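You operate a simulated robot arm through the tools that you are given. There is no shell and no other tool. Be economical: measure what you need, move in short steps, check, and stop when the job is done.

The job below is to be done with a simulated two-armed robot. You get a single attempt, and the scene is never put back.

TASK
Fit the divider, put the blue cloth in the blue half, close the carton and slide it into the press.
Fine: the local carton.

It is judged by the outcome, as a careful person would: the job done as asked, and still so three seconds after it is handed in. It fails if anything else is knocked over, pushed out of place, dropped, spilled or broken. Flat cloth is picked up by pressing the open fingertips on it (5 to 10 N) and closing them slowly along it; thin cloth reads only 2 to 8 mm in the jaws.

THE ROBOT
Two 7-joint arms with three-finger grippers on one trunk, on a base that drives. Base frame: it is fixed to the floor where the robot stands at the start and does not move with it; the origin is under the middle of the robot, x ahead of it, y to its left, z up. Units: m, degrees, N and s.
The left shoulder is at the start at [0.07, 0.146, 1.188], the right one opposite. With the tool pointing down near the work surface each hand reaches from about 0.1 to 0.34 m from the robot's upright axis, wherever it stands, measured 20 degrees to its own side. Places, roughly: blue half of the local carton [0.5, -0.3, 0.8]; grey slide [0.5, -0.4, 0.8]; local front flap [0.4, -0.4, 0.9]; local rear flap [0.6, -0.4, 0.9]. Payload 2.2 kg a hand.
Tool frame (each hand has its own): the origin (TCP) lies between the finger pads and is the grasp point; the fingertips stand 0.028 m ahead of it; z points along the fingers, y is the line along which they close. Largest opening 0.102 m; the body of the gripper starts 0.071 m behind the TCP.
Orientation is that of the tool frame in the base frame, as a unit quaternion [w, x, y, z]. With the fingers straight down and closing along the base's y, the tool's x points along the base's -x, its y along +y and its z along -z.

THE INTERFACE
- The arms move only by the tool apply_moves. It takes "left_series", "right_series" or both (then of equal length, played together; a hand with none holds still); each is a list of rows, each a list of 3 entries, a list of its own where there are three numbers: the shift along the base's x, y, z in m, then the turn, a rotation vector about the base's x, y, z in degrees, then the closure, from 0 (fully open) to 1 (shut). In form: [[[dx, dy, dz], [wx, wy, wz], fingers], ...]. A call has 1 to 20 rows; each row is the pose to reach, as a shift and turn from the pose commanded when the call began. A row lasts 0.2 s, in which the tool goes at most 0.05 m and 8.6 degrees; a call with a longer step from one row to the next is refused whole, and so is a gripper value outside its range. A pose out of reach is approached as far as the arm can. The call stops where the force on the tool passes 40 N (or 10 N more than at its start, if that is more) or the arm is blocked; 0.2 s more then pass. Each finger halts on what it meets, pressing with about 26 N; the grip force reading is that of the motor and also rises with nothing between the fingers. The clock runs only during rows and for 0.2 s after the last one: add rows that repeat a pose to give the fingers time. It gives the time, the measured TCP pose, the force on the tool (base axes), the opening and the grip force at its end, in the units of the frame above (readings bear some noise), with the torque about the TCP (base axes, N m) and any sound that the robot's microphone picked up.
- Cameras (640 x 400 px; columns grow to the right, rows downward): "scene" is now at [0.1211, -0.045, 1.4036]; the picture's right is [-0.53, -0.85, 0.00], its down [-0.56, 0.35, -0.75] and it looks along [0.64, -0.40, -0.66] (base axes); focal length 287 px, centre (320, 200). "left" rides on the left gripper at [0.072, 0.038, -0.086] in its tool frame; the picture's right is [-0.46, 0.89, 0.00], its down [-0.60, -0.32, -0.73] and it looks along [-0.65, -0.34, 0.68] (tool axes); focal length 256 px, centre (320, 200). "right" rides on the right gripper at [0.069, 0.044, -0.086] in its tool frame; the picture's right is [-0.53, 0.85, 0.00], its down [-0.58, -0.36, -0.73] and it looks along [-0.62, -0.39, 0.68] (tool axes); focal length 256 px, centre (320, 200). There is no depth. A picture from a camera that has moved, and an enlarged one, comes with that camera's place and axes in the base frame and with its lens.
- get_image(camera): a new picture of that camera. No time passes.
- lift_body(by): slides the trunk up (or, below 0, down) by that many m; the arms and the scene camera ride with it, the base frame stays. It gives what a move gives, with no picture.
- drive_base(legs): drives the robot by 1 to 6 legs, each [ahead, left, turn to the left] in m, m and degrees, along the robot's own axes; the way and the turn of a leg run together, so that a leg with both is an arc; at most 1.5 m and 180 degrees a leg. The arms and the cameras ride along, it lands a little off, and it stops where it bumps. It gives what a move gives.
- aim_head(pan, tilt): turns the head with the scene camera to pan (to the left, within 86 degrees either way) and tilt (down, from -29 to 69), counted from straight ahead of the robot. It gives what a move gives.
- inspect(camera, box): a new picture of the part [left, top, right, bottom] of that camera's present view, enlarged. No time passes.
- close_job(): hands the job in; it is judged then, once.

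Work in short steps. Places have to be worked out from the pictures, the camera data and where the tool is seen: move nearer, look again, correct. Check each grasp and each placing, and mend what went wrong. You have 120 turns and 88 pictures in all, those below and enlarged ones among them. Open the grippers and draw the arms clear of the work before you hand the job in, unless the task says otherwise; then end with one line.

The tools are called as a command line: name --argument value ..., lists and objects as JSON in quotes. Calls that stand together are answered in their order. apply_moves: Moves the arms, as the interface text tells. Its arguments: {"type":"object","properties":{"left_series":{"type":"array","items":{"type":"array"}},"right_series":{"type":"array","items":{"type":"array"}}},"required":[]} The other tools are called the same way: lift_body (by) slides the trunk up or down; drive_base (legs) drives the base; aim_head (pan, tilt) turns the head that bears the scene camera; get_image (camera) takes a picture; inspect (camera, box) takes an enlarged picture of a part of a camera's view; close_job () hands the job in.

At the start:

```text
t: 0.0
left_ee_pos: [0.4135, -0.0162, 1.1614]
left_tool_rot: [0.002, 0.0, 1.0, 0.0]
left_force: [-0.9, -0.8, 0.1]
left_moment: [0.02, 0.01, 0.0]
left_grip_width: 0.1018
left_finger_force: 0.1
right_ee_pos: [0.275, -0.3895, 1.118]
right_tool_rot: [0.0, 0.0, 1.0, -0.001]
right_force: [0.1, -0.1, -0.4]
right_moment: [0.0, 0.01, 0.02]
right_grip_width: 0.102
right_finger_force: 0.0
trunk travel left (down, up): [-0.725, 0.215]
robot x, y, heading: [0.0035, -0.0007, -0.0]
head pan, tilt: [-32.1, 41.4]
```

scene: 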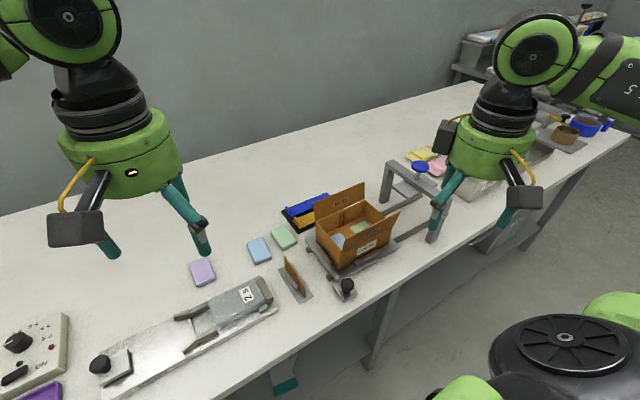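
right: 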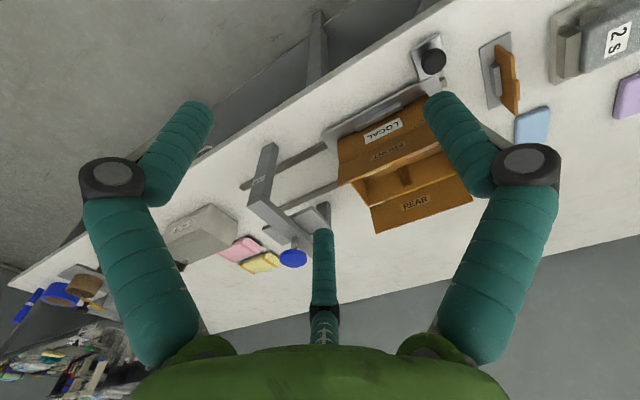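
left: 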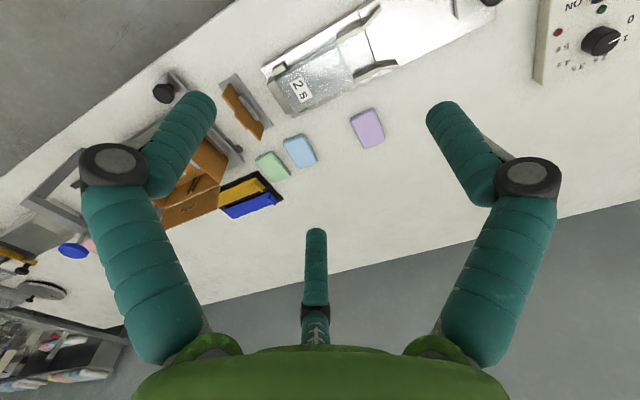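

I'll look closely at the carton area first.

inspect --camera "scene" --box '[230, 140, 470, 310]'

inspect --camera "right" --box '[230, 20, 580, 280]'

```text
2.35 times, centred on (350, 225) of scene
camera zoom: at [0.1211, -0.045, 1.4036], right [-0.53, -0.85, 0.0], down [-0.56, 0.35, -0.75], along [0.64, -0.4, -0.66], focal length 675 px, centre (249, 141)
```

zoom: 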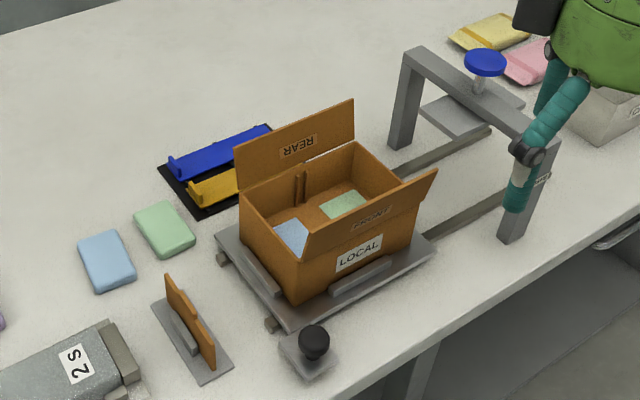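

```text
1.54 times, centred on (405, 150) of right
camera zoom: at [0.2065, -0.3451, 1.2062], right [0.53, 0.85, 0.0], down [0.58, -0.36, 0.73], along [0.62, -0.39, -0.68], focal length 394 px, centre (189, 277)
```

zoom: 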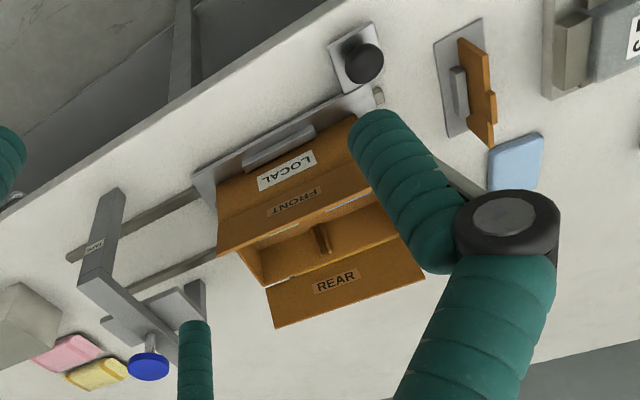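

I'll survey further with the head aimed at the carton and the press after moving the arms out of view later; first look at the surroundings left and right.

aim_head --pan -45 --tilt 45

get_image --camera "scene"

inspect --camera "scene" --box '[220, 60, 420, 220]'

```text
t: 0.8
left_ee_pos: [0.4125, -0.0157, 1.1621]
left_tool_rot: [0.002, -0.001, 1.0, 0.0]
left_force: [-0.2, 0.0, -0.4]
left_moment: [0.01, -0.01, 0.0]
left_grip_width: 0.102
left_finger_force: 0.1
right_ee_pos: [0.2756, -0.3894, 1.12]
right_tool_rot: [0.0, 0.0, 1.0, 0.0]
right_force: [-0.3, -0.6, 0.6]
right_moment: [-0.01, 0.01, 0.02]
right_grip_width: 0.1023
right_finger_force: 0.0
trunk travel left (down, up): [-0.725, 0.215]
robot x, y, heading: [-0.0001, -0.0002, 0.1]
head pan, tilt: [-45.0, 45.0]
```

```text
82 pictures are left
camera scene: at [0.1074, -0.0578, 1.3984], right [-0.71, -0.71, 0.0], down [-0.5, 0.5, -0.71], along [0.5, -0.5, -0.71], focal length 287 px, centre (320, 200)
```

scene: 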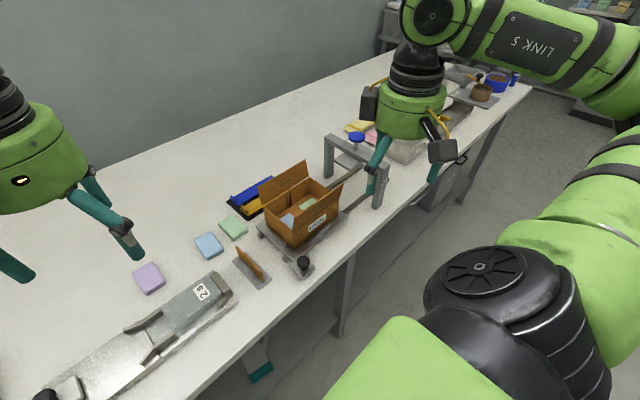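

```text
2.50 times, centred on (320, 140) of scene
camera zoom: at [0.1074, -0.0578, 1.3984], right [-0.71, -0.71, 0.0], down [-0.5, 0.5, -0.71], along [0.5, -0.5, -0.71], focal length 717 px, centre (320, 350)
```

zoom: 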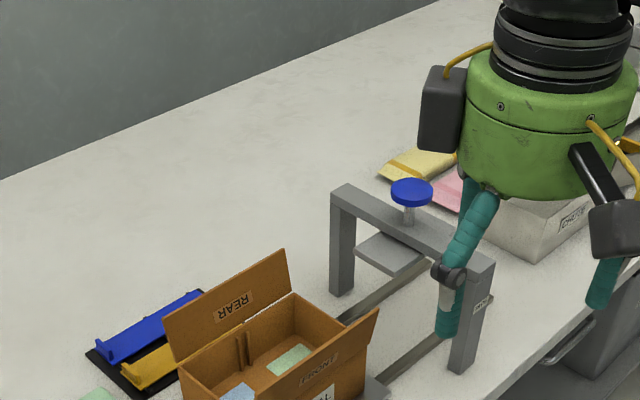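

Carton centre is about (0.48,-0.36), divider (0.50,-0.20), blue cloth (0.64,-0.17), table edge x≈0.385. Before driving closer, I check what lies in front of the base.

aim_head --pan 0 --tilt 69

get_image --camera "scene"

```text
t: 1.9
left_ee_pos: [0.4129, -0.0156, 1.1602]
left_tool_rot: [0.003, 0.0, 1.0, 0.0]
left_force: [0.3, -0.2, 0.3]
left_moment: [-0.02, -0.03, -0.04]
left_grip_width: 0.102
left_finger_force: 0.1
right_ee_pos: [0.2764, -0.389, 1.1194]
right_tool_rot: [0.0, 0.0, 1.0, 0.0]
right_force: [0.2, -0.7, 0.6]
right_moment: [0.0, -0.04, 0.0]
right_grip_width: 0.1018
right_finger_force: 0.0
trunk travel left (down, up): [-0.725, 0.215]
robot x, y, heading: [0.0009, -0.0017, -0.1]
head pan, tilt: [0.0, 68.8]
```

```text
80 pictures are left
camera scene: at [0.1059, -0.0004, 1.3695], right [0.0, -1.0, 0.0], down [-0.93, 0.0, -0.36], along [0.36, 0.0, -0.93], focal length 287 px, centre (320, 200)
```

scene: 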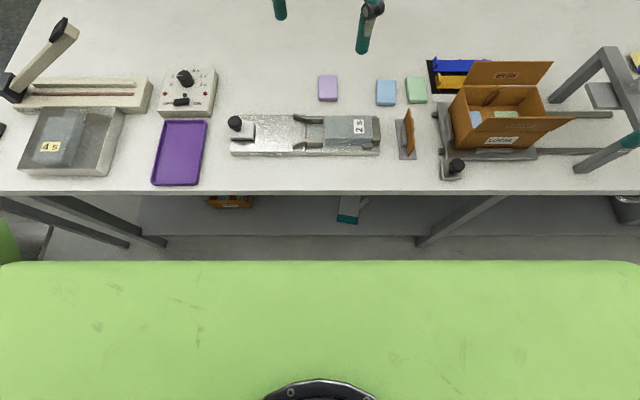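

Clear table top. I drive right and then forward in modest legs.

drive_base --legs '[[0, -0.22, 0], [0.1, 0, 0]]'

get_image --camera "scene"

```text
t: 4.3
left_ee_pos: [0.5103, -0.2327, 1.1624]
left_tool_rot: [0.003, -0.001, 1.0, 0.0]
left_force: [-0.8, 0.0, 0.0]
left_moment: [0.05, 0.0, -0.04]
left_grip_width: 0.1018
left_finger_force: 0.1
right_ee_pos: [0.3738, -0.6072, 1.1181]
right_tool_rot: [0.0, -0.001, 1.0, 0.0]
right_force: [0.6, -0.7, -0.7]
right_moment: [0.04, -0.04, -0.02]
right_grip_width: 0.1018
right_finger_force: 0.0
trunk travel left (down, up): [-0.725, 0.215]
robot x, y, heading: [0.0989, -0.217, 0.2]
head pan, tilt: [0.0, 68.8]
```

```text
79 pictures are left
camera scene: at [0.2029, -0.2186, 1.3696], right [0.0, -1.0, 0.0], down [-0.93, 0.0, -0.36], along [0.36, 0.0, -0.93], focal length 287 px, centre (320, 200)
```

scene: 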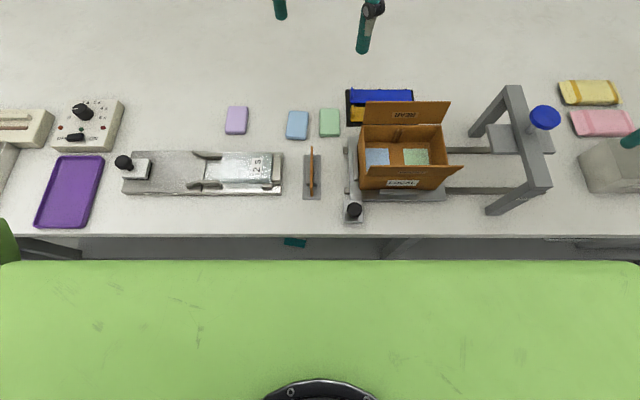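

No bump; forward a bit more.

drive_base --legs '[[0.09, 0, 0]]'

get_image --camera "scene"

```text
t: 5.2
left_ee_pos: [0.5145, -0.2321, 1.1613]
left_tool_rot: [0.002, -0.002, 1.0, 0.0]
left_force: [-0.1, -0.6, 0.8]
left_moment: [0.01, 0.0, -0.01]
left_grip_width: 0.1021
left_finger_force: 0.1
right_ee_pos: [0.3777, -0.6067, 1.1179]
right_tool_rot: [-0.001, 0.001, 1.0, 0.0]
right_force: [0.0, 0.1, 0.1]
right_moment: [0.03, -0.02, 0.04]
right_grip_width: 0.1019
right_finger_force: 0.0
trunk travel left (down, up): [-0.725, 0.215]
robot x, y, heading: [0.0966, -0.2175, 0.1]
head pan, tilt: [0.0, 68.8]
stopped in leg 1: the robot was blocked; the commanded pose is now the measured one
```

```text
78 pictures are left
camera scene: at [0.2071, -0.2177, 1.3694], right [0.0, -1.0, 0.0], down [-0.93, 0.0, -0.36], along [0.36, 0.0, -0.93], focal length 287 px, centre (320, 200)
```

scene: 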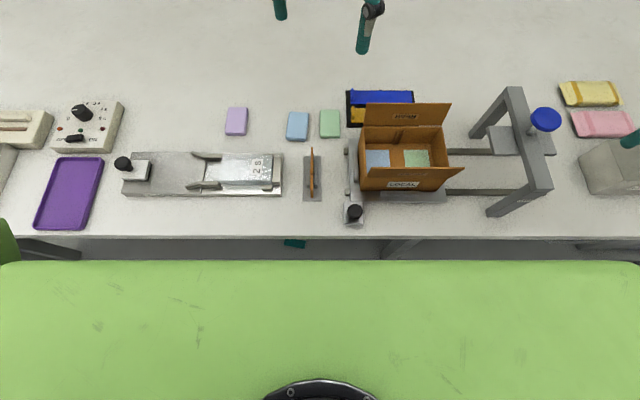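

The base stops at x≈0.1. I bring the left hand back and down to look at the divider and carton with its camera, testing reach too.

apply_moves --left_series '[[[-0.026, 0.02, -0.03], [0, 0, 0], 0], [[-0.052, 0.04, -0.06], [0, 0, 0], 0], [[-0.078, 0.06, -0.09], [0, 0, 0], 0], [[-0.104, 0.08, -0.12], [0, 0, 0], 0], [[-0.13, 0.1, -0.15], [0, 0, 0], 0], [[-0.155, 0.11, -0.18], [0, 0, 0], 0], [[-0.155, 0.11, -0.18], [0, 0, 0], 0]]'

get_image --camera "left"

inspect --camera "scene" --box '[270, 80, 470, 240]'

```text
t: 6.8
left_ee_pos: [0.3712, -0.128, 0.9775]
left_tool_rot: [0.002, -0.002, 1.0, 0.001]
left_force: [0.3, 0.2, -0.8]
left_moment: [-0.03, -0.02, -0.01]
left_grip_width: 0.102
left_finger_force: 0.0
left hand out of reach, approached as far as the arm can: row 6, 7
right_ee_pos: [0.3771, -0.6063, 1.1183]
right_tool_rot: [0.0, -0.002, 1.0, 0.0]
right_force: [-0.7, 0.1, -0.6]
right_moment: [0.02, 0.03, 0.0]
right_grip_width: 0.102
right_finger_force: 0.1
trunk travel left (down, up): [-0.725, 0.215]
robot x, y, heading: [0.1016, -0.2161, -0.0]
head pan, tilt: [0.0, 68.8]
```

```text
77 pictures are left
camera left: at [0.2989, -0.0899, 1.0637], right [0.46, 0.89, 0.0], down [0.6, -0.32, 0.73], along [0.65, -0.34, -0.68], focal length 256 px, centre (320, 200)
```

left: 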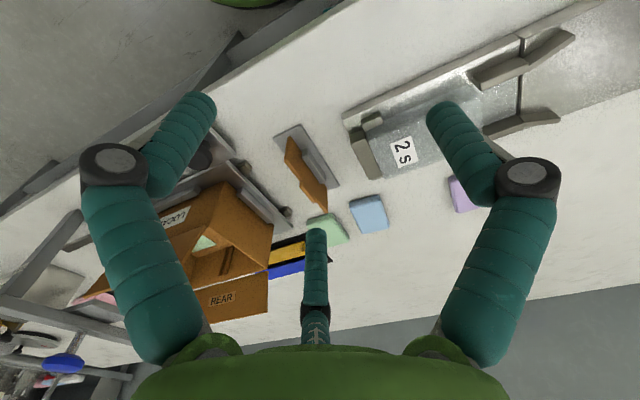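

```text
2.50 times, centred on (370, 160) of scene
camera zoom: at [0.2067, -0.2181, 1.3695], right [0.0, -1.0, 0.0], down [-0.93, 0.0, -0.36], along [0.36, 0.0, -0.93], focal length 717 px, centre (195, 300)
```

zoom: 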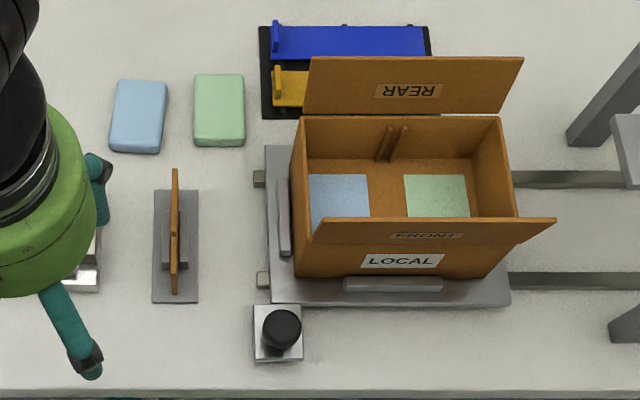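

inspect --camera "left" --box '[190, 110, 410, 260]'

inspect --camera "right" --box '[360, 0, 640, 200]'

```text
2.67 times, centred on (300, 185) of left
camera zoom: at [0.2989, -0.0899, 1.0637], right [0.46, 0.89, 0.0], down [0.6, -0.32, 0.73], along [0.65, -0.34, -0.68], focal length 683 px, centre (373, 240)
```

zoom: 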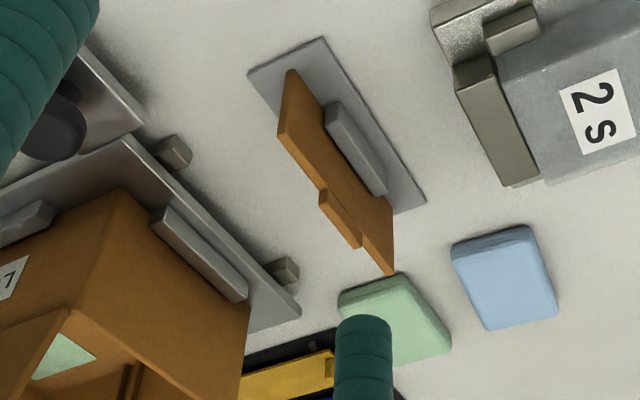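

```text
2.00 times, centred on (500, 100) of right
camera zoom: at [0.3082, -0.5627, 1.206], right [0.53, 0.85, 0.0], down [0.58, -0.36, 0.73], along [0.62, -0.39, -0.68], focal length 512 px, centre (-40, 400)
```

zoom: 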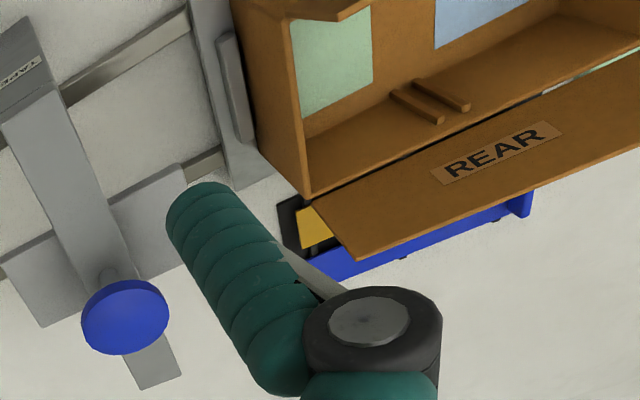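

Divider is a board with a top tab at about (0.48,-0.20); the carton spans x 0.45–0.56, y −0.31…−0.48, top z≈0.87. Now I test the right hand's reach above the carton.

apply_moves --right_series '[[[0.025, 0.04, 0], [0, 0, 0], 0], [[0.05, 0.08, 0], [0, 0, 0], 0], [[0.075, 0.12, 0], [0, 0, 0], 0], [[0.1, 0.16, 0], [0, 0, 0], 0], [[0.128, 0.2, 0], [0, 0, 0], 0], [[0.128, 0.206, -0.03], [0, 0, 0], 0], [[0.128, 0.206, -0.07], [0, 0, 0], 0], [[0.128, 0.206, -0.11], [0, 0, 0], 0], [[0.128, 0.206, -0.15], [0, 0, 0], 0]]'

get_image --camera "right"

get_image --camera "scene"

```text
t: 8.8
left_ee_pos: [0.3726, -0.1282, 0.9785]
left_tool_rot: [0.001, -0.001, 1.0, 0.0]
left_force: [-0.3, 0.0, 0.8]
left_moment: [-0.02, 0.01, -0.01]
left_grip_width: 0.1018
left_finger_force: 0.1
right_ee_pos: [0.5048, -0.4018, 0.9662]
right_tool_rot: [-0.001, 0.0, 1.0, 0.001]
right_force: [0.8, 0.4, 0.1]
right_moment: [0.04, -0.03, 0.0]
right_grip_width: 0.1018
right_finger_force: 0.1
trunk travel left (down, up): [-0.725, 0.215]
robot x, y, heading: [0.1016, -0.2173, 0.2]
head pan, tilt: [0.0, 68.8]
```

```text
73 pictures are left
camera right: at [0.4352, -0.3582, 1.0547], right [0.53, 0.85, 0.0], down [0.58, -0.36, 0.73], along [0.62, -0.39, -0.68], focal length 256 px, centre (320, 200)
```

right: 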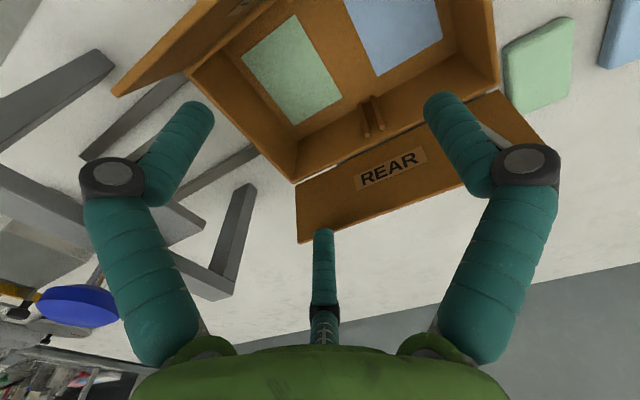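

```text
72 pictures are left
camera scene: at [0.2076, -0.2187, 1.3694], right [0.0, -1.0, 0.0], down [-0.93, 0.0, -0.36], along [0.36, 0.0, -0.93], focal length 287 px, centre (320, 200)
```

scene: 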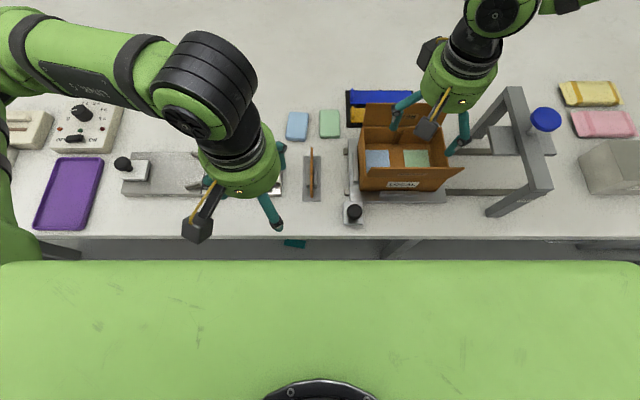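

inspect --camera "scene" --box '[170, 100, 330, 250]'

inspect --camera "scene" --box '[340, 60, 500, 200]'

```text
2.67 times, centred on (250, 175) of scene
camera zoom: at [0.2076, -0.2187, 1.3694], right [0.0, -1.0, 0.0], down [-0.93, 0.0, -0.36], along [0.36, 0.0, -0.93], focal length 765 px, centre (507, 267)
```

zoom: 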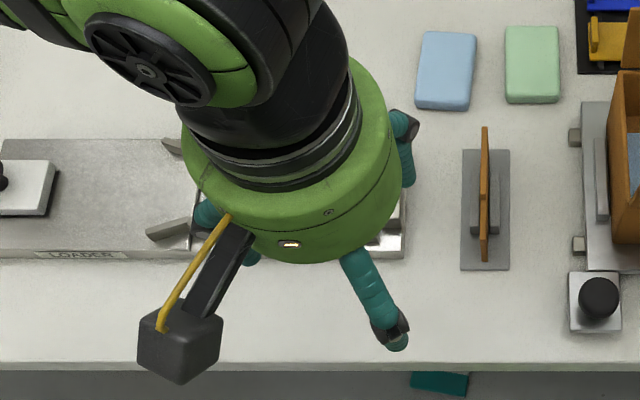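

```text
2.86 times, centred on (420, 130) of scene
camera zoom: at [0.2076, -0.2187, 1.3694], right [0.0, -1.0, 0.0], down [-0.93, 0.0, -0.36], along [0.36, 0.0, -0.93], focal length 820 px, centre (34, 400)
```

zoom: 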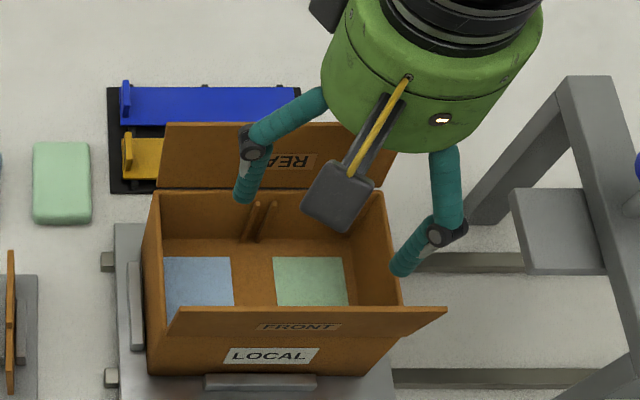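

The hand pictures show three finger-like parts; I close the left hand in free air to see how the fingers really move.

apply_moves --left_series '[[[0, 0, 0], [0, 0, 0], 0.7], [[0, 0, 0], [0, 0, 0], 0.7], [[0, 0, 0], [0, 0, 0], 0.7]]'

get_image --camera "left"

```text
t: 9.6
left_ee_pos: [0.3713, -0.1264, 0.9784]
left_tool_rot: [0.001, -0.001, 1.0, 0.001]
left_force: [-0.1, -0.3, 0.4]
left_moment: [-0.01, 0.0, -0.02]
left_grip_width: 0.0307
left_finger_force: 0.1
right_ee_pos: [0.504, -0.4024, 0.9686]
right_tool_rot: [0.0, 0.0, 1.0, -0.001]
right_force: [0.2, -0.2, 0.2]
right_moment: [0.03, 0.02, -0.01]
right_grip_width: 0.1019
right_finger_force: 0.1
trunk travel left (down, up): [-0.725, 0.215]
robot x, y, heading: [0.0997, -0.2212, 0.3]
head pan, tilt: [0.0, 68.8]
```

```text
69 pictures are left
camera left: at [0.2988, -0.0897, 1.064], right [0.46, 0.89, 0.0], down [0.6, -0.32, 0.73], along [0.65, -0.34, -0.68], focal length 256 px, centre (320, 200)
```

left: 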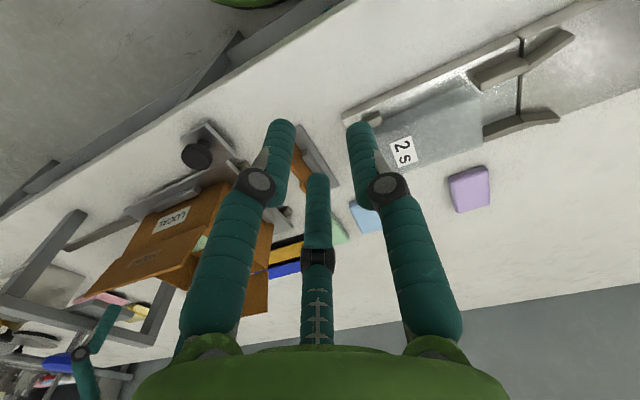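

The fingers converge on the TCP. I move the left hand aside, and the right hand above the divider to look.

apply_moves --left_series '[[[0, 0.04, 0.02], [0, 0, 0], 0.3], [[0, 0.08, 0.04], [0, 0, 0], 0], [[0, 0.12, 0.06], [0, 0, 0], 0], [[0, 0.16, 0.06], [0, 0, 0], 0], [[0, 0.16, 0.06], [0, 0, 0], 0], [[0, 0.16, 0.06], [0, 0, 0], 0], [[0, 0.16, 0.06], [0, 0, 0], 0], [[0, 0.16, 0.06], [0, 0, 0], 0]]' --right_series '[[[0, 0, 0.04], [0, 0, 0], 0], [[-0.003, 0.04, 0.04], [0, 0, 0], 0], [[-0.008, 0.08, 0.04], [0, 0, 0], 0.2], [[-0.012, 0.12, 0.03], [0, 0, 0], 0.4], [[-0.016, 0.16, 0.02], [0, 0, 0], 0.4], [[-0.022, 0.2, 0.0], [0, 0, 0], 0.4], [[-0.022, 0.2, -0.02], [0, 0, 0], 0.4], [[-0.022, 0.2, -0.02], [0, 0, 0], 0.4]]'

get_image --camera "right"

inspect --camera "scene" --box '[250, 90, 410, 230]'

```text
t: 11.3
left_ee_pos: [0.3914, 0.0381, 1.0465]
left_tool_rot: [0.001, -0.001, 1.0, 0.0]
left_force: [-0.5, 0.4, -0.4]
left_moment: [0.01, 0.0, -0.02]
left_grip_width: 0.102
left_finger_force: 0.0
left hand out of reach, approached as far as the arm can: row 1, 2, 3, 4, 5, 6, 7, 8
right_ee_pos: [0.463, -0.3111, 0.9858]
right_tool_rot: [0.001, -0.001, 1.0, 0.001]
right_force: [-1.0, 0.5, 0.3]
right_moment: [0.01, 0.03, 0.02]
right_grip_width: 0.0615
right_finger_force: 0.1
right hand out of reach, approached as far as the arm can: row 4, 5, 6, 7, 8
trunk travel left (down, up): [-0.725, 0.215]
robot x, y, heading: [0.1015, -0.2189, 0.1]
head pan, tilt: [0.0, 68.8]
```

```text
68 pictures are left
camera right: at [0.3943, -0.2662, 1.0736], right [0.53, 0.85, 0.0], down [0.58, -0.36, 0.73], along [0.62, -0.39, -0.68], focal length 256 px, centre (320, 200)
```

right: 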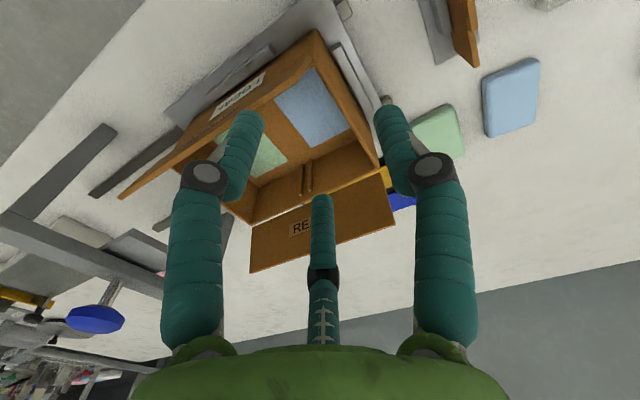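

```text
2.86 times, centred on (330, 160) of scene
camera zoom: at [0.207, -0.2181, 1.3694], right [0.0, -1.0, 0.0], down [-0.93, 0.0, -0.36], along [0.36, 0.0, -0.93], focal length 820 px, centre (291, 314)
```

zoom: 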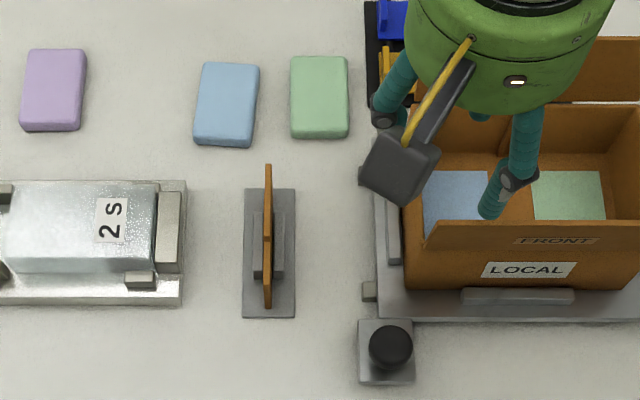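

The right hand can't cross its midline; I'll drive left 0.21 so that the divider lies on the right hand's side. First raise the right hand.

apply_moves --right_series '[[[0, 0, 0.04], [0, 0, 0], 0], [[0, 0, 0.04], [0, 0, 0], 0.4]]'

drive_base --legs '[[0, 0.21, 0]]'

get_image --camera "right"

get_image --camera "scene"

```text
t: 11.9
left_ee_pos: [0.3916, 0.0375, 1.0471]
left_tool_rot: [0.001, -0.001, 1.0, 0.0]
left_force: [0.0, -0.2, 1.0]
left_moment: [0.04, 0.0, 0.02]
left_grip_width: 0.1019
left_finger_force: 0.0
right_ee_pos: [0.4633, -0.3093, 1.0295]
right_tool_rot: [-0.001, -0.001, 1.0, -0.001]
right_force: [-0.2, 0.2, -0.8]
right_moment: [0.03, 0.02, 0.0]
right_grip_width: 0.0611
right_finger_force: 0.0
trunk travel left (down, up): [-0.725, 0.215]
robot x, y, heading: [0.0987, -0.2182, 0.4]
head pan, tilt: [0.0, 68.8]
```

```text
t: 13.6
left_ee_pos: [0.3913, 0.2426, 1.0474]
left_tool_rot: [0.002, -0.001, 1.0, 0.001]
left_force: [-0.7, -0.4, 0.7]
left_moment: [0.01, 0.01, -0.01]
left_grip_width: 0.1017
left_finger_force: 0.1
right_ee_pos: [0.4626, -0.1026, 1.0293]
right_tool_rot: [0.0, -0.001, 1.0, 0.001]
right_force: [1.0, 0.1, 0.5]
right_moment: [0.01, 0.0, 0.02]
right_grip_width: 0.061
right_finger_force: 0.0
trunk travel left (down, up): [-0.725, 0.215]
robot x, y, heading: [0.0981, -0.0098, 0.0]
head pan, tilt: [0.0, 68.8]
```

```text
66 pictures are left
camera right: at [0.3935, -0.0594, 1.1165], right [0.53, 0.85, 0.0], down [0.58, -0.37, 0.73], along [0.62, -0.39, -0.68], focal length 256 px, centre (320, 200)
```

right: 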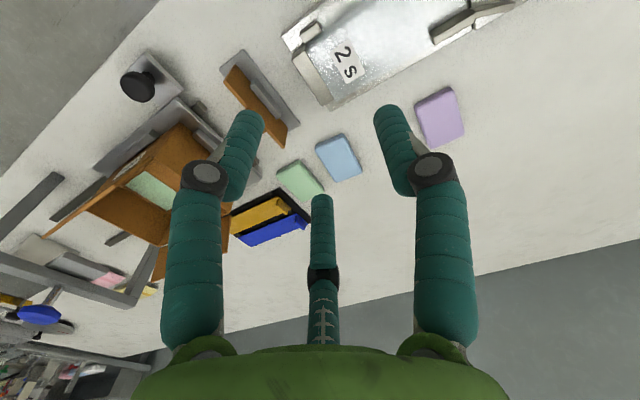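

```text
65 pictures are left
camera scene: at [0.2062, -0.0127, 1.3695], right [0.0, -1.0, 0.0], down [-0.93, 0.0, -0.36], along [0.36, 0.0, -0.93], focal length 287 px, centre (320, 200)
```

scene: 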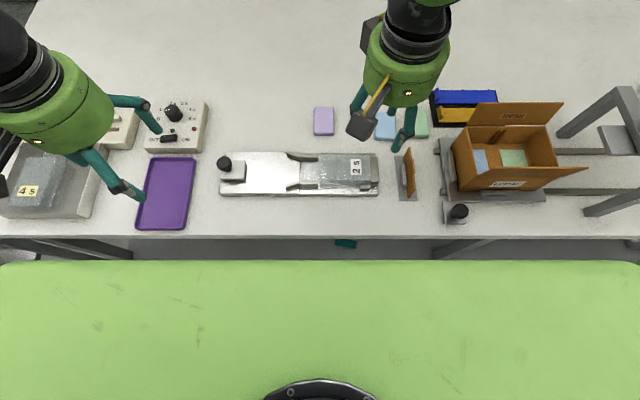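

inspect --camera "scene" --box '[360, 120, 460, 220]'

inspect --camera "right" --box '[200, 20, 320, 160]'

```text
4.00 times, centred on (410, 170) of scene
camera zoom: at [0.2062, -0.0127, 1.3695], right [0.0, -1.0, 0.0], down [-0.93, 0.0, -0.36], along [0.36, 0.0, -0.93], focal length 1147 px, centre (-40, 320)
```

zoom: 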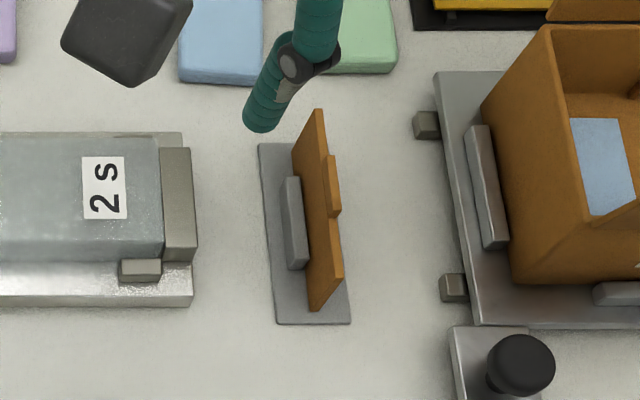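

```text
2.86 times, centred on (260, 90) of right
camera zoom: at [0.3935, -0.0594, 1.1165], right [0.53, 0.85, 0.0], down [0.58, -0.37, 0.73], along [0.62, -0.39, -0.68], focal length 731 px, centre (491, 514)
```

zoom: 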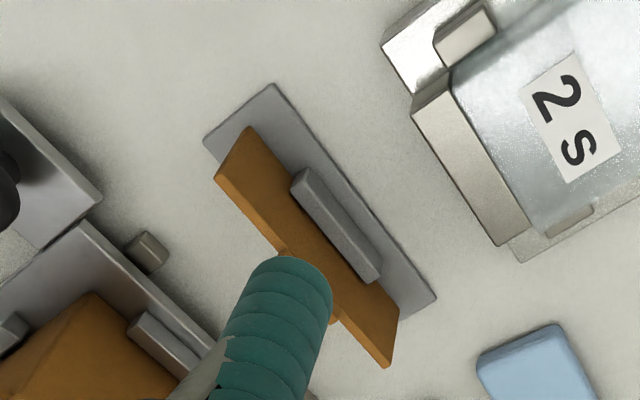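

Triangulating: the divider's tab top is at about (0.480,-0.202,0.853), board x 0.435–0.527. I move above it and check.

apply_moves --right_series '[[[0.006, -0.035, 0], [0, 0, 0], 0.4], [[0.012, -0.07, 0], [0, 0, 0], 0.4], [[0.0184, -0.0995, -0.02], [0, 0, 0], 0.4], [[0.0184, -0.0995, -0.05], [0, 0, 0], 0.4], [[0.0184, -0.0995, -0.08], [0, 0, 0], 0.4], [[0.0184, -0.0995, -0.1], [0, 0, 0], 0.4], [[0.0184, -0.0995, -0.1], [0, 0, 0], 0.4]]'

get_image --camera "right"

inspect --camera "scene" --box '[360, 80, 500, 220]'

```text
t: 15.2
left_ee_pos: [0.3888, 0.2442, 1.0478]
left_tool_rot: [0.002, -0.001, 1.0, 0.0]
left_force: [-0.6, 0.4, -0.8]
left_moment: [-0.01, -0.01, 0.03]
left_grip_width: 0.1024
left_finger_force: 0.1
right_ee_pos: [0.4808, -0.2024, 0.9292]
right_tool_rot: [0.0, 0.0, 1.0, 0.0]
right_force: [0.3, 0.8, -0.2]
right_moment: [0.02, 0.0, 0.0]
right_grip_width: 0.0614
right_finger_force: 0.1
trunk travel left (down, up): [-0.725, 0.215]
robot x, y, heading: [0.0995, -0.0107, 0.2]
head pan, tilt: [0.0, 68.8]
```

```text
62 pictures are left
camera right: at [0.4122, -0.1575, 1.0163], right [0.53, 0.85, 0.0], down [0.58, -0.36, 0.73], along [0.62, -0.39, -0.68], focal length 256 px, centre (320, 200)
```

right: 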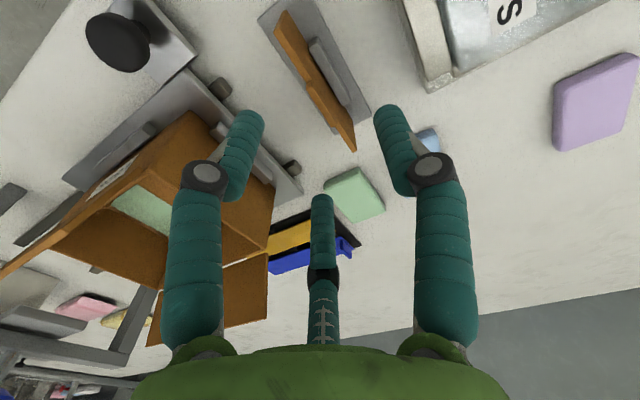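

```text
2.86 times, centred on (430, 150) of scene
camera zoom: at [0.2058, -0.0111, 1.3695], right [0.0, -1.0, 0.0], down [-0.93, 0.0, -0.36], along [0.36, 0.0, -0.93], focal length 820 px, centre (6, 343)
```

zoom: 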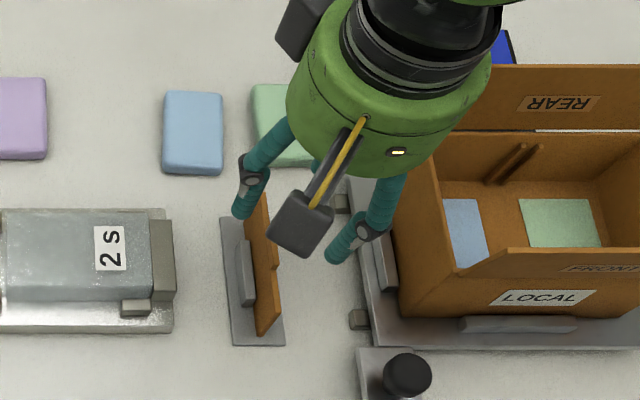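

The wrist view agrees (tab at 0.476,-0.199). Descend straddling the board, then close.

apply_moves --right_series '[[[0, 0.002, -0.03], [0, 0, 0], 0.4], [[0, 0.002, -0.06], [0, 0, 0], 0.4], [[0, 0.002, -0.09], [0, 0, 0], 0.4], [[0, 0.002, -0.092], [0, 0, 0], 0.4], [[0, 0.002, -0.092], [0, 0, 0], 0.6], [[0, 0.002, -0.092], [0, 0, 0], 0.8], [[0, 0.002, -0.092], [0, 0, 0], 1], [[0, 0.002, -0.092], [0, 0, 0], 1], [[0, 0.002, -0.092], [0, 0, 0], 1]]'

get_image --camera "right"

```text
t: 17.2
left_ee_pos: [0.3909, 0.242, 1.0487]
left_tool_rot: [0.002, 0.0, 1.0, 0.001]
left_force: [-0.1, 0.0, -0.3]
left_moment: [0.02, -0.02, 0.03]
left_grip_width: 0.1019
left_finger_force: 0.0
right_ee_pos: [0.478, -0.2071, 0.843]
right_tool_rot: [-0.001, 0.001, 1.0, 0.0]
right_force: [-3.6, -12.7, 1.9]
right_moment: [-0.45, 0.28, 0.1]
right_grip_width: 0.0361
right_finger_force: 45.1
right hand out of reach, approached as far as the arm can: row 3, 4, 5, 6, 7, 8, 9
trunk travel left (down, up): [-0.725, 0.215]
robot x, y, heading: [0.0965, -0.0084, 0.0]
head pan, tilt: [0.0, 68.8]
```

```text
60 pictures are left
camera right: at [0.4099, -0.1619, 0.931], right [0.54, 0.84, 0.0], down [0.58, -0.36, 0.73], along [0.62, -0.39, -0.68], focal length 256 px, centre (320, 200)
```

right: 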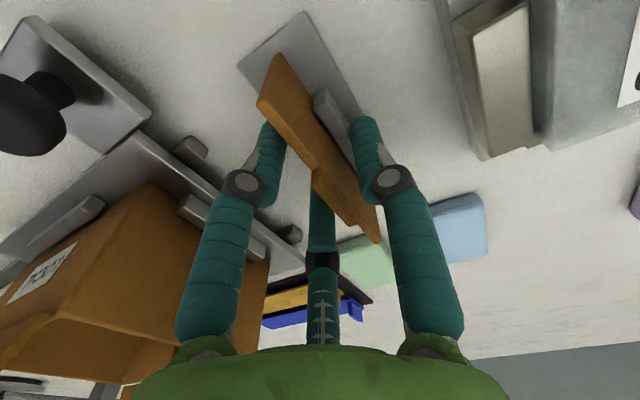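

Width 0.036 m suggests the fingertips closed on the holder's cheeks. I open, rise ~18 mm and close on the board alone.

apply_moves --right_series '[[[0, 0, 0], [0, 0, 0], 0.4], [[0, 0, 0], [0, 0, 0], 0.4], [[0.002, 0.005, 0.01], [0, 0, 0], 0.4], [[0.002, 0.005, 0.024], [0, 0, 0], 0.4], [[0.002, 0.005, 0.024], [0, 0, 0], 0.4]]'

get_image --camera "right"

```text
t: 18.4
left_ee_pos: [0.3902, 0.2442, 1.0484]
left_tool_rot: [0.0, -0.001, 1.0, 0.0]
left_force: [0.0, -0.2, 0.0]
left_moment: [0.01, 0.02, -0.01]
left_grip_width: 0.1021
left_finger_force: 0.1
right_ee_pos: [0.481, -0.1994, 0.8669]
right_tool_rot: [-0.001, 0.0, 1.0, -0.001]
right_force: [1.0, 0.0, 0.3]
right_moment: [-0.02, 0.0, 0.01]
right_grip_width: 0.0611
right_finger_force: 0.1
trunk travel left (down, up): [-0.725, 0.215]
robot x, y, heading: [0.1018, -0.0127, 0.0]
head pan, tilt: [0.0, 68.8]
```

```text
59 pictures are left
camera right: at [0.4128, -0.1547, 0.9542], right [0.53, 0.85, 0.0], down [0.58, -0.36, 0.73], along [0.62, -0.39, -0.68], focal length 256 px, centre (320, 200)
```

right: 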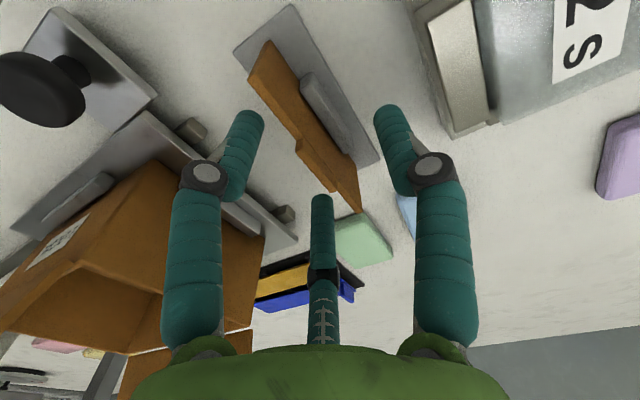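

The holder cheeks seem to top out near z≈0.82, so I lower 8 mm and close slowly on the board's upper part.

apply_moves --right_series '[[[0, -0.001, -0.008], [0, 0, 0], 0.4], [[0, -0.001, -0.008], [0, 0, 0], 0.5], [[0, -0.001, -0.008], [0, 0, 0], 0.65], [[0, -0.001, -0.008], [0, 0, 0], 0.8], [[0, -0.001, -0.008], [0, 0, 0], 0.95], [[0, -0.001, -0.008], [0, 0, 0], 1], [[0, -0.001, -0.008], [0, 0, 0], 1], [[0, -0.001, -0.008], [0, 0, 0], 1]]'

get_image --camera "right"

```text
t: 20.2
left_ee_pos: [0.3899, 0.2431, 1.0475]
left_tool_rot: [0.001, -0.001, 1.0, 0.0]
left_force: [-0.1, 0.6, -0.6]
left_moment: [-0.01, 0.01, 0.01]
left_grip_width: 0.1021
left_finger_force: 0.0
right_ee_pos: [0.481, -0.2019, 0.8588]
right_tool_rot: [-0.001, 0.001, 1.0, 0.0]
right_force: [0.1, -4.2, -0.2]
right_moment: [-0.18, -0.01, 0.02]
right_grip_width: 0.0077
right_finger_force: 26.3
trunk travel left (down, up): [-0.725, 0.215]
robot x, y, heading: [0.0995, -0.009, -0.0]
head pan, tilt: [0.0, 68.8]
```

```text
58 pictures are left
camera right: at [0.4129, -0.1569, 0.9458], right [0.53, 0.85, 0.0], down [0.58, -0.36, 0.73], along [0.62, -0.39, -0.68], focal length 256 px, centre (320, 200)
```

right: 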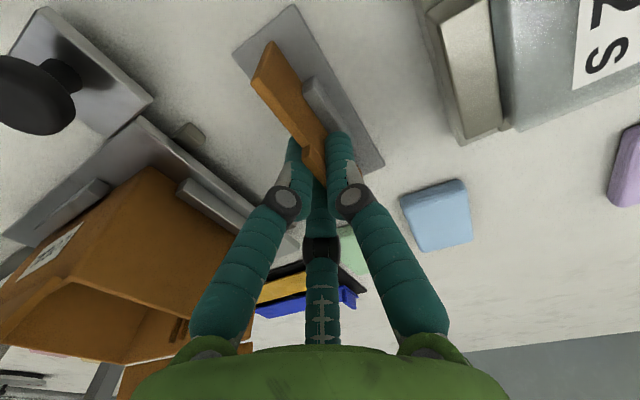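

Gripped at 7.7 mm. Lift straight up.

apply_moves --right_series '[[[0, -0.001, 0.01], [0, 0, 0], 1], [[0, -0.001, 0.03], [0, 0, 0], 1], [[0, -0.001, 0.06], [0, 0, 0], 1], [[0, -0.001, 0.1], [0, 0, 0], 1], [[0, -0.001, 0.14], [0, 0, 0], 1], [[0, -0.001, 0.18], [0, 0, 0], 1], [[0, -0.001, 0.2], [0, 0, 0], 1], [[0, -0.001, 0.2], [0, 0, 0], 1]]'

get_image --camera "right"

```text
t: 22.0
left_ee_pos: [0.3907, 0.2448, 1.047]
left_tool_rot: [0.0, -0.001, 1.0, 0.0]
left_force: [0.3, -1.0, 0.2]
left_moment: [0.01, 0.03, 0.0]
left_grip_width: 0.1021
left_finger_force: 0.0
right_ee_pos: [0.4814, -0.2019, 1.0612]
right_tool_rot: [-0.001, 0.0, 1.0, 0.0]
right_force: [0.4, -0.6, 0.1]
right_moment: [0.01, 0.02, 0.0]
right_grip_width: 0.0073
right_finger_force: 25.8
trunk travel left (down, up): [-0.725, 0.215]
robot x, y, heading: [0.0981, -0.0083, 0.0]
head pan, tilt: [0.0, 68.8]
```

```text
57 pictures are left
camera right: at [0.4132, -0.1576, 1.148], right [0.53, 0.85, 0.0], down [0.58, -0.36, 0.73], along [0.62, -0.39, -0.68], focal length 256 px, centre (320, 200)
```

right: 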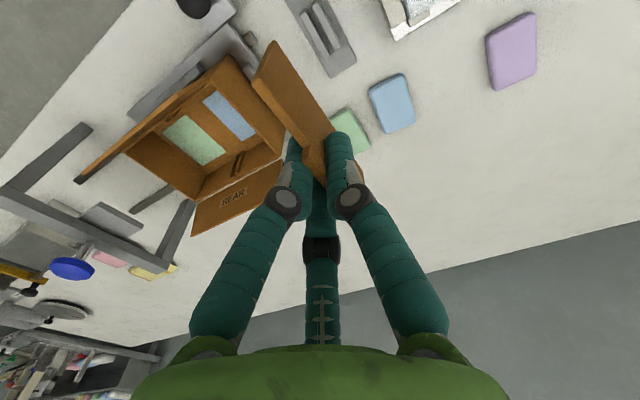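

The divider is held. Drive back right by 0.19 and look.

drive_base --legs '[[0, -0.19, 0]]'

get_image --camera "right"

inspect --camera "scene" --box '[330, 60, 490, 220]'

```text
t: 23.5
left_ee_pos: [0.3909, 0.0576, 1.0459]
left_tool_rot: [0.001, 0.0, 1.0, -0.001]
left_force: [0.1, -0.1, -0.5]
left_moment: [-0.04, 0.01, 0.0]
left_grip_width: 0.1019
left_finger_force: 0.1
right_ee_pos: [0.4813, -0.3887, 1.0614]
right_tool_rot: [0.0, 0.001, 1.0, -0.001]
right_force: [-0.2, -0.2, 0.4]
right_moment: [-0.03, 0.03, 0.03]
right_grip_width: 0.0071
right_finger_force: 26.0
trunk travel left (down, up): [-0.725, 0.215]
robot x, y, heading: [0.1011, -0.1988, 0.1]
head pan, tilt: [0.0, 68.8]
```

```text
56 pictures are left
camera right: at [0.4129, -0.3441, 1.148], right [0.54, 0.84, 0.0], down [0.58, -0.36, 0.73], along [0.62, -0.39, -0.68], focal length 256 px, centre (320, 200)
```

right: 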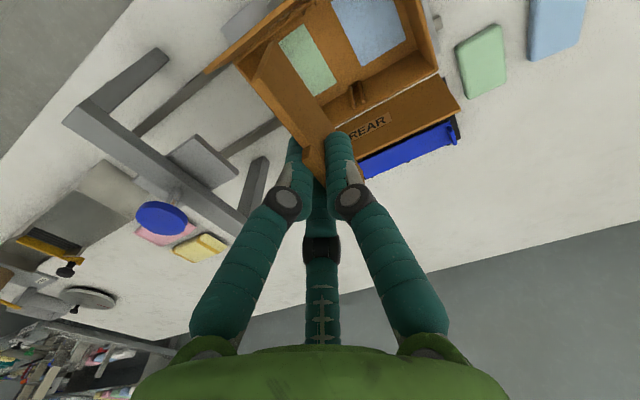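

```text
2.50 times, centred on (410, 140) of scene
camera zoom: at [0.2063, -0.1972, 1.3695], right [0.0, -1.0, 0.0], down [-0.93, 0.0, -0.36], along [0.36, 0.0, -0.93], focal length 717 px, centre (95, 350)
```

zoom: 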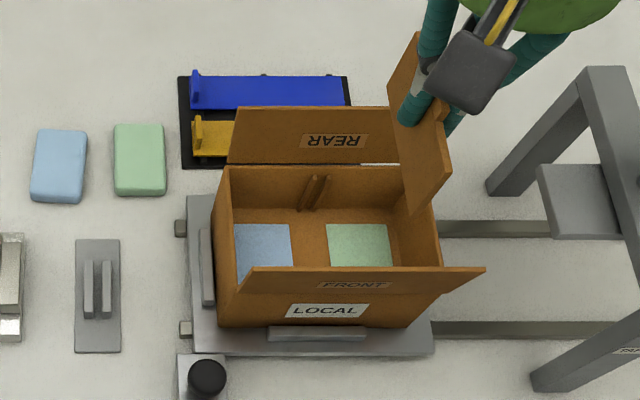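

Re-triangulating: table z≈0.79, carton floor ≈0.83, top ≈0.89, guide gap at (0.54,-0.377). I move the divider over it with its lower edge just above the rim and look.

apply_moves --right_series '[[[0.014, 0.0117, 0], [0, 0, 0], 1], [[0.014, 0.0117, -0.03], [0, 0, 0], 1], [[0.014, 0.0117, -0.06], [0, 0, 0], 1], [[0.014, 0.0117, -0.06], [0, 0, 0], 1]]'

get_image --camera "right"

inspect --camera "scene" --box '[350, 70, 470, 210]'

```text
t: 24.5
left_ee_pos: [0.3914, 0.0574, 1.0465]
left_tool_rot: [0.002, 0.0, 1.0, -0.001]
left_force: [0.2, -0.5, 0.4]
left_moment: [0.0, -0.02, -0.01]
left_grip_width: 0.1019
left_finger_force: 0.1
right_ee_pos: [0.4937, -0.3751, 1.0005]
right_tool_rot: [0.0, 0.001, 1.0, -0.001]
right_force: [0.1, -0.1, 0.0]
right_moment: [-0.03, 0.02, 0.03]
right_grip_width: 0.0074
right_finger_force: 25.9
trunk travel left (down, up): [-0.725, 0.215]
robot x, y, heading: [0.1021, -0.1972, 0.3]
head pan, tilt: [0.0, 68.8]
```

```text
54 pictures are left
camera right: at [0.4256, -0.3315, 1.0871], right [0.54, 0.84, 0.0], down [0.58, -0.36, 0.73], along [0.62, -0.39, -0.68], focal length 256 px, centre (320, 200)
```

right: 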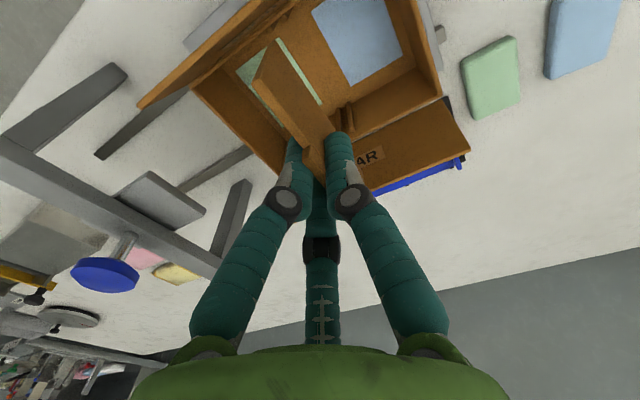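

```text
2.86 times, centred on (410, 140) of scene
camera zoom: at [0.206, -0.1983, 1.3695], right [0.0, -1.0, 0.0], down [-0.93, 0.0, -0.36], along [0.36, 0.0, -0.93], focal length 820 px, centre (63, 371)
```

zoom: 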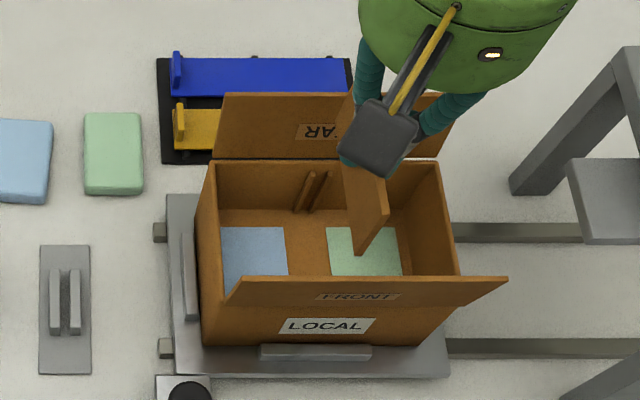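

inspect --camera "right" --box '[220, 20, 460, 180]'

```text
2.50 times, centred on (340, 100) of right
camera zoom: at [0.4256, -0.3315, 1.0871], right [0.54, 0.84, 0.0], down [0.58, -0.36, 0.73], along [0.62, -0.39, -0.68], focal length 640 px, centre (270, 450)
```

zoom: 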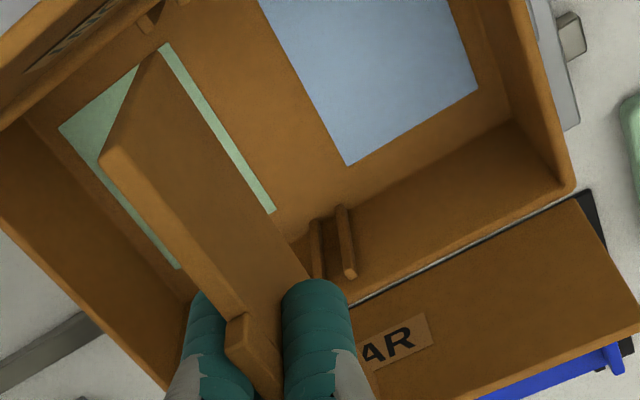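

Ribs at both walls are visible; gap y≈-0.378, centre x≈0.494, which matches the board. Lower until its edge is at the rim and check again.

apply_moves --right_series '[[[0, -0.001, -0.02], [0, 0, 0], 1], [[0, -0.001, -0.036], [0, 0, 0], 1], [[0, -0.001, -0.036], [0, 0, 0], 1]]'

inspect --camera "right" --box '[220, 0, 460, 160]'

inspect --camera "scene" --box '[360, 90, 460, 190]'

```text
t: 25.3
left_ee_pos: [0.3915, 0.0556, 1.0473]
left_tool_rot: [0.002, 0.0, 1.0, 0.0]
left_force: [-1.2, 0.1, 0.3]
left_moment: [0.03, 0.01, 0.05]
left_grip_width: 0.1021
left_finger_force: 0.0
right_ee_pos: [0.4942, -0.3804, 0.9635]
right_tool_rot: [0.0, 0.001, 1.0, 0.0]
right_force: [-1.4, 0.6, -0.7]
right_moment: [0.0, -0.02, -0.01]
right_grip_width: 0.0071
right_finger_force: 26.3
trunk travel left (down, up): [-0.725, 0.215]
robot x, y, heading: [0.0977, -0.1959, 0.1]
head pan, tilt: [0.0, 68.8]
```

```text
2.50 times, centred on (340, 80) of right
camera zoom: at [0.4264, -0.3347, 1.0513], right [0.54, 0.84, 0.0], down [0.58, -0.36, 0.73], along [0.62, -0.39, -0.68], focal length 640 px, centre (270, 500)
```

zoom: 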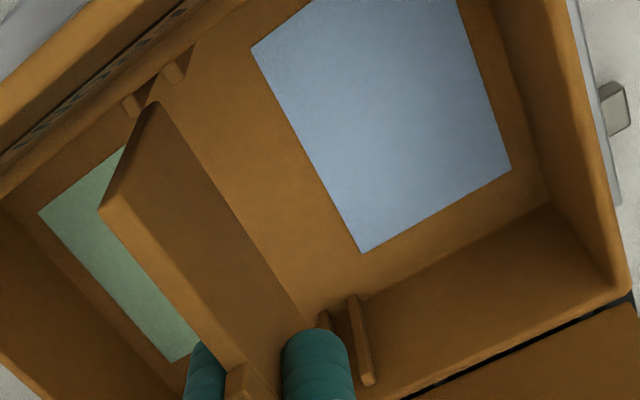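

```text
4.00 times, centred on (410, 140) of scene
camera zoom: at [0.2059, -0.1994, 1.3695], right [0.0, -1.0, 0.0], down [-0.93, 0.0, -0.36], along [0.36, 0.0, -0.93], focal length 1147 px, centre (-40, 440)
```

zoom: 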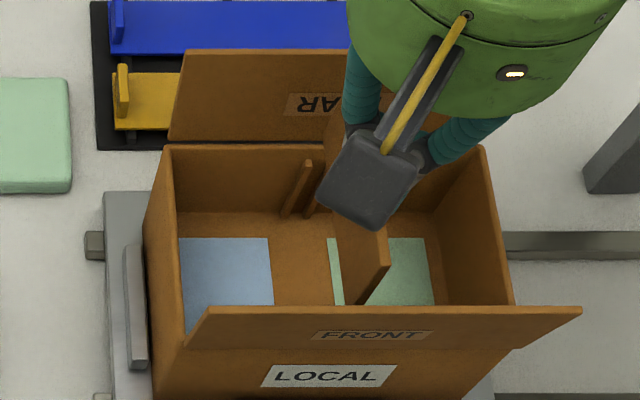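

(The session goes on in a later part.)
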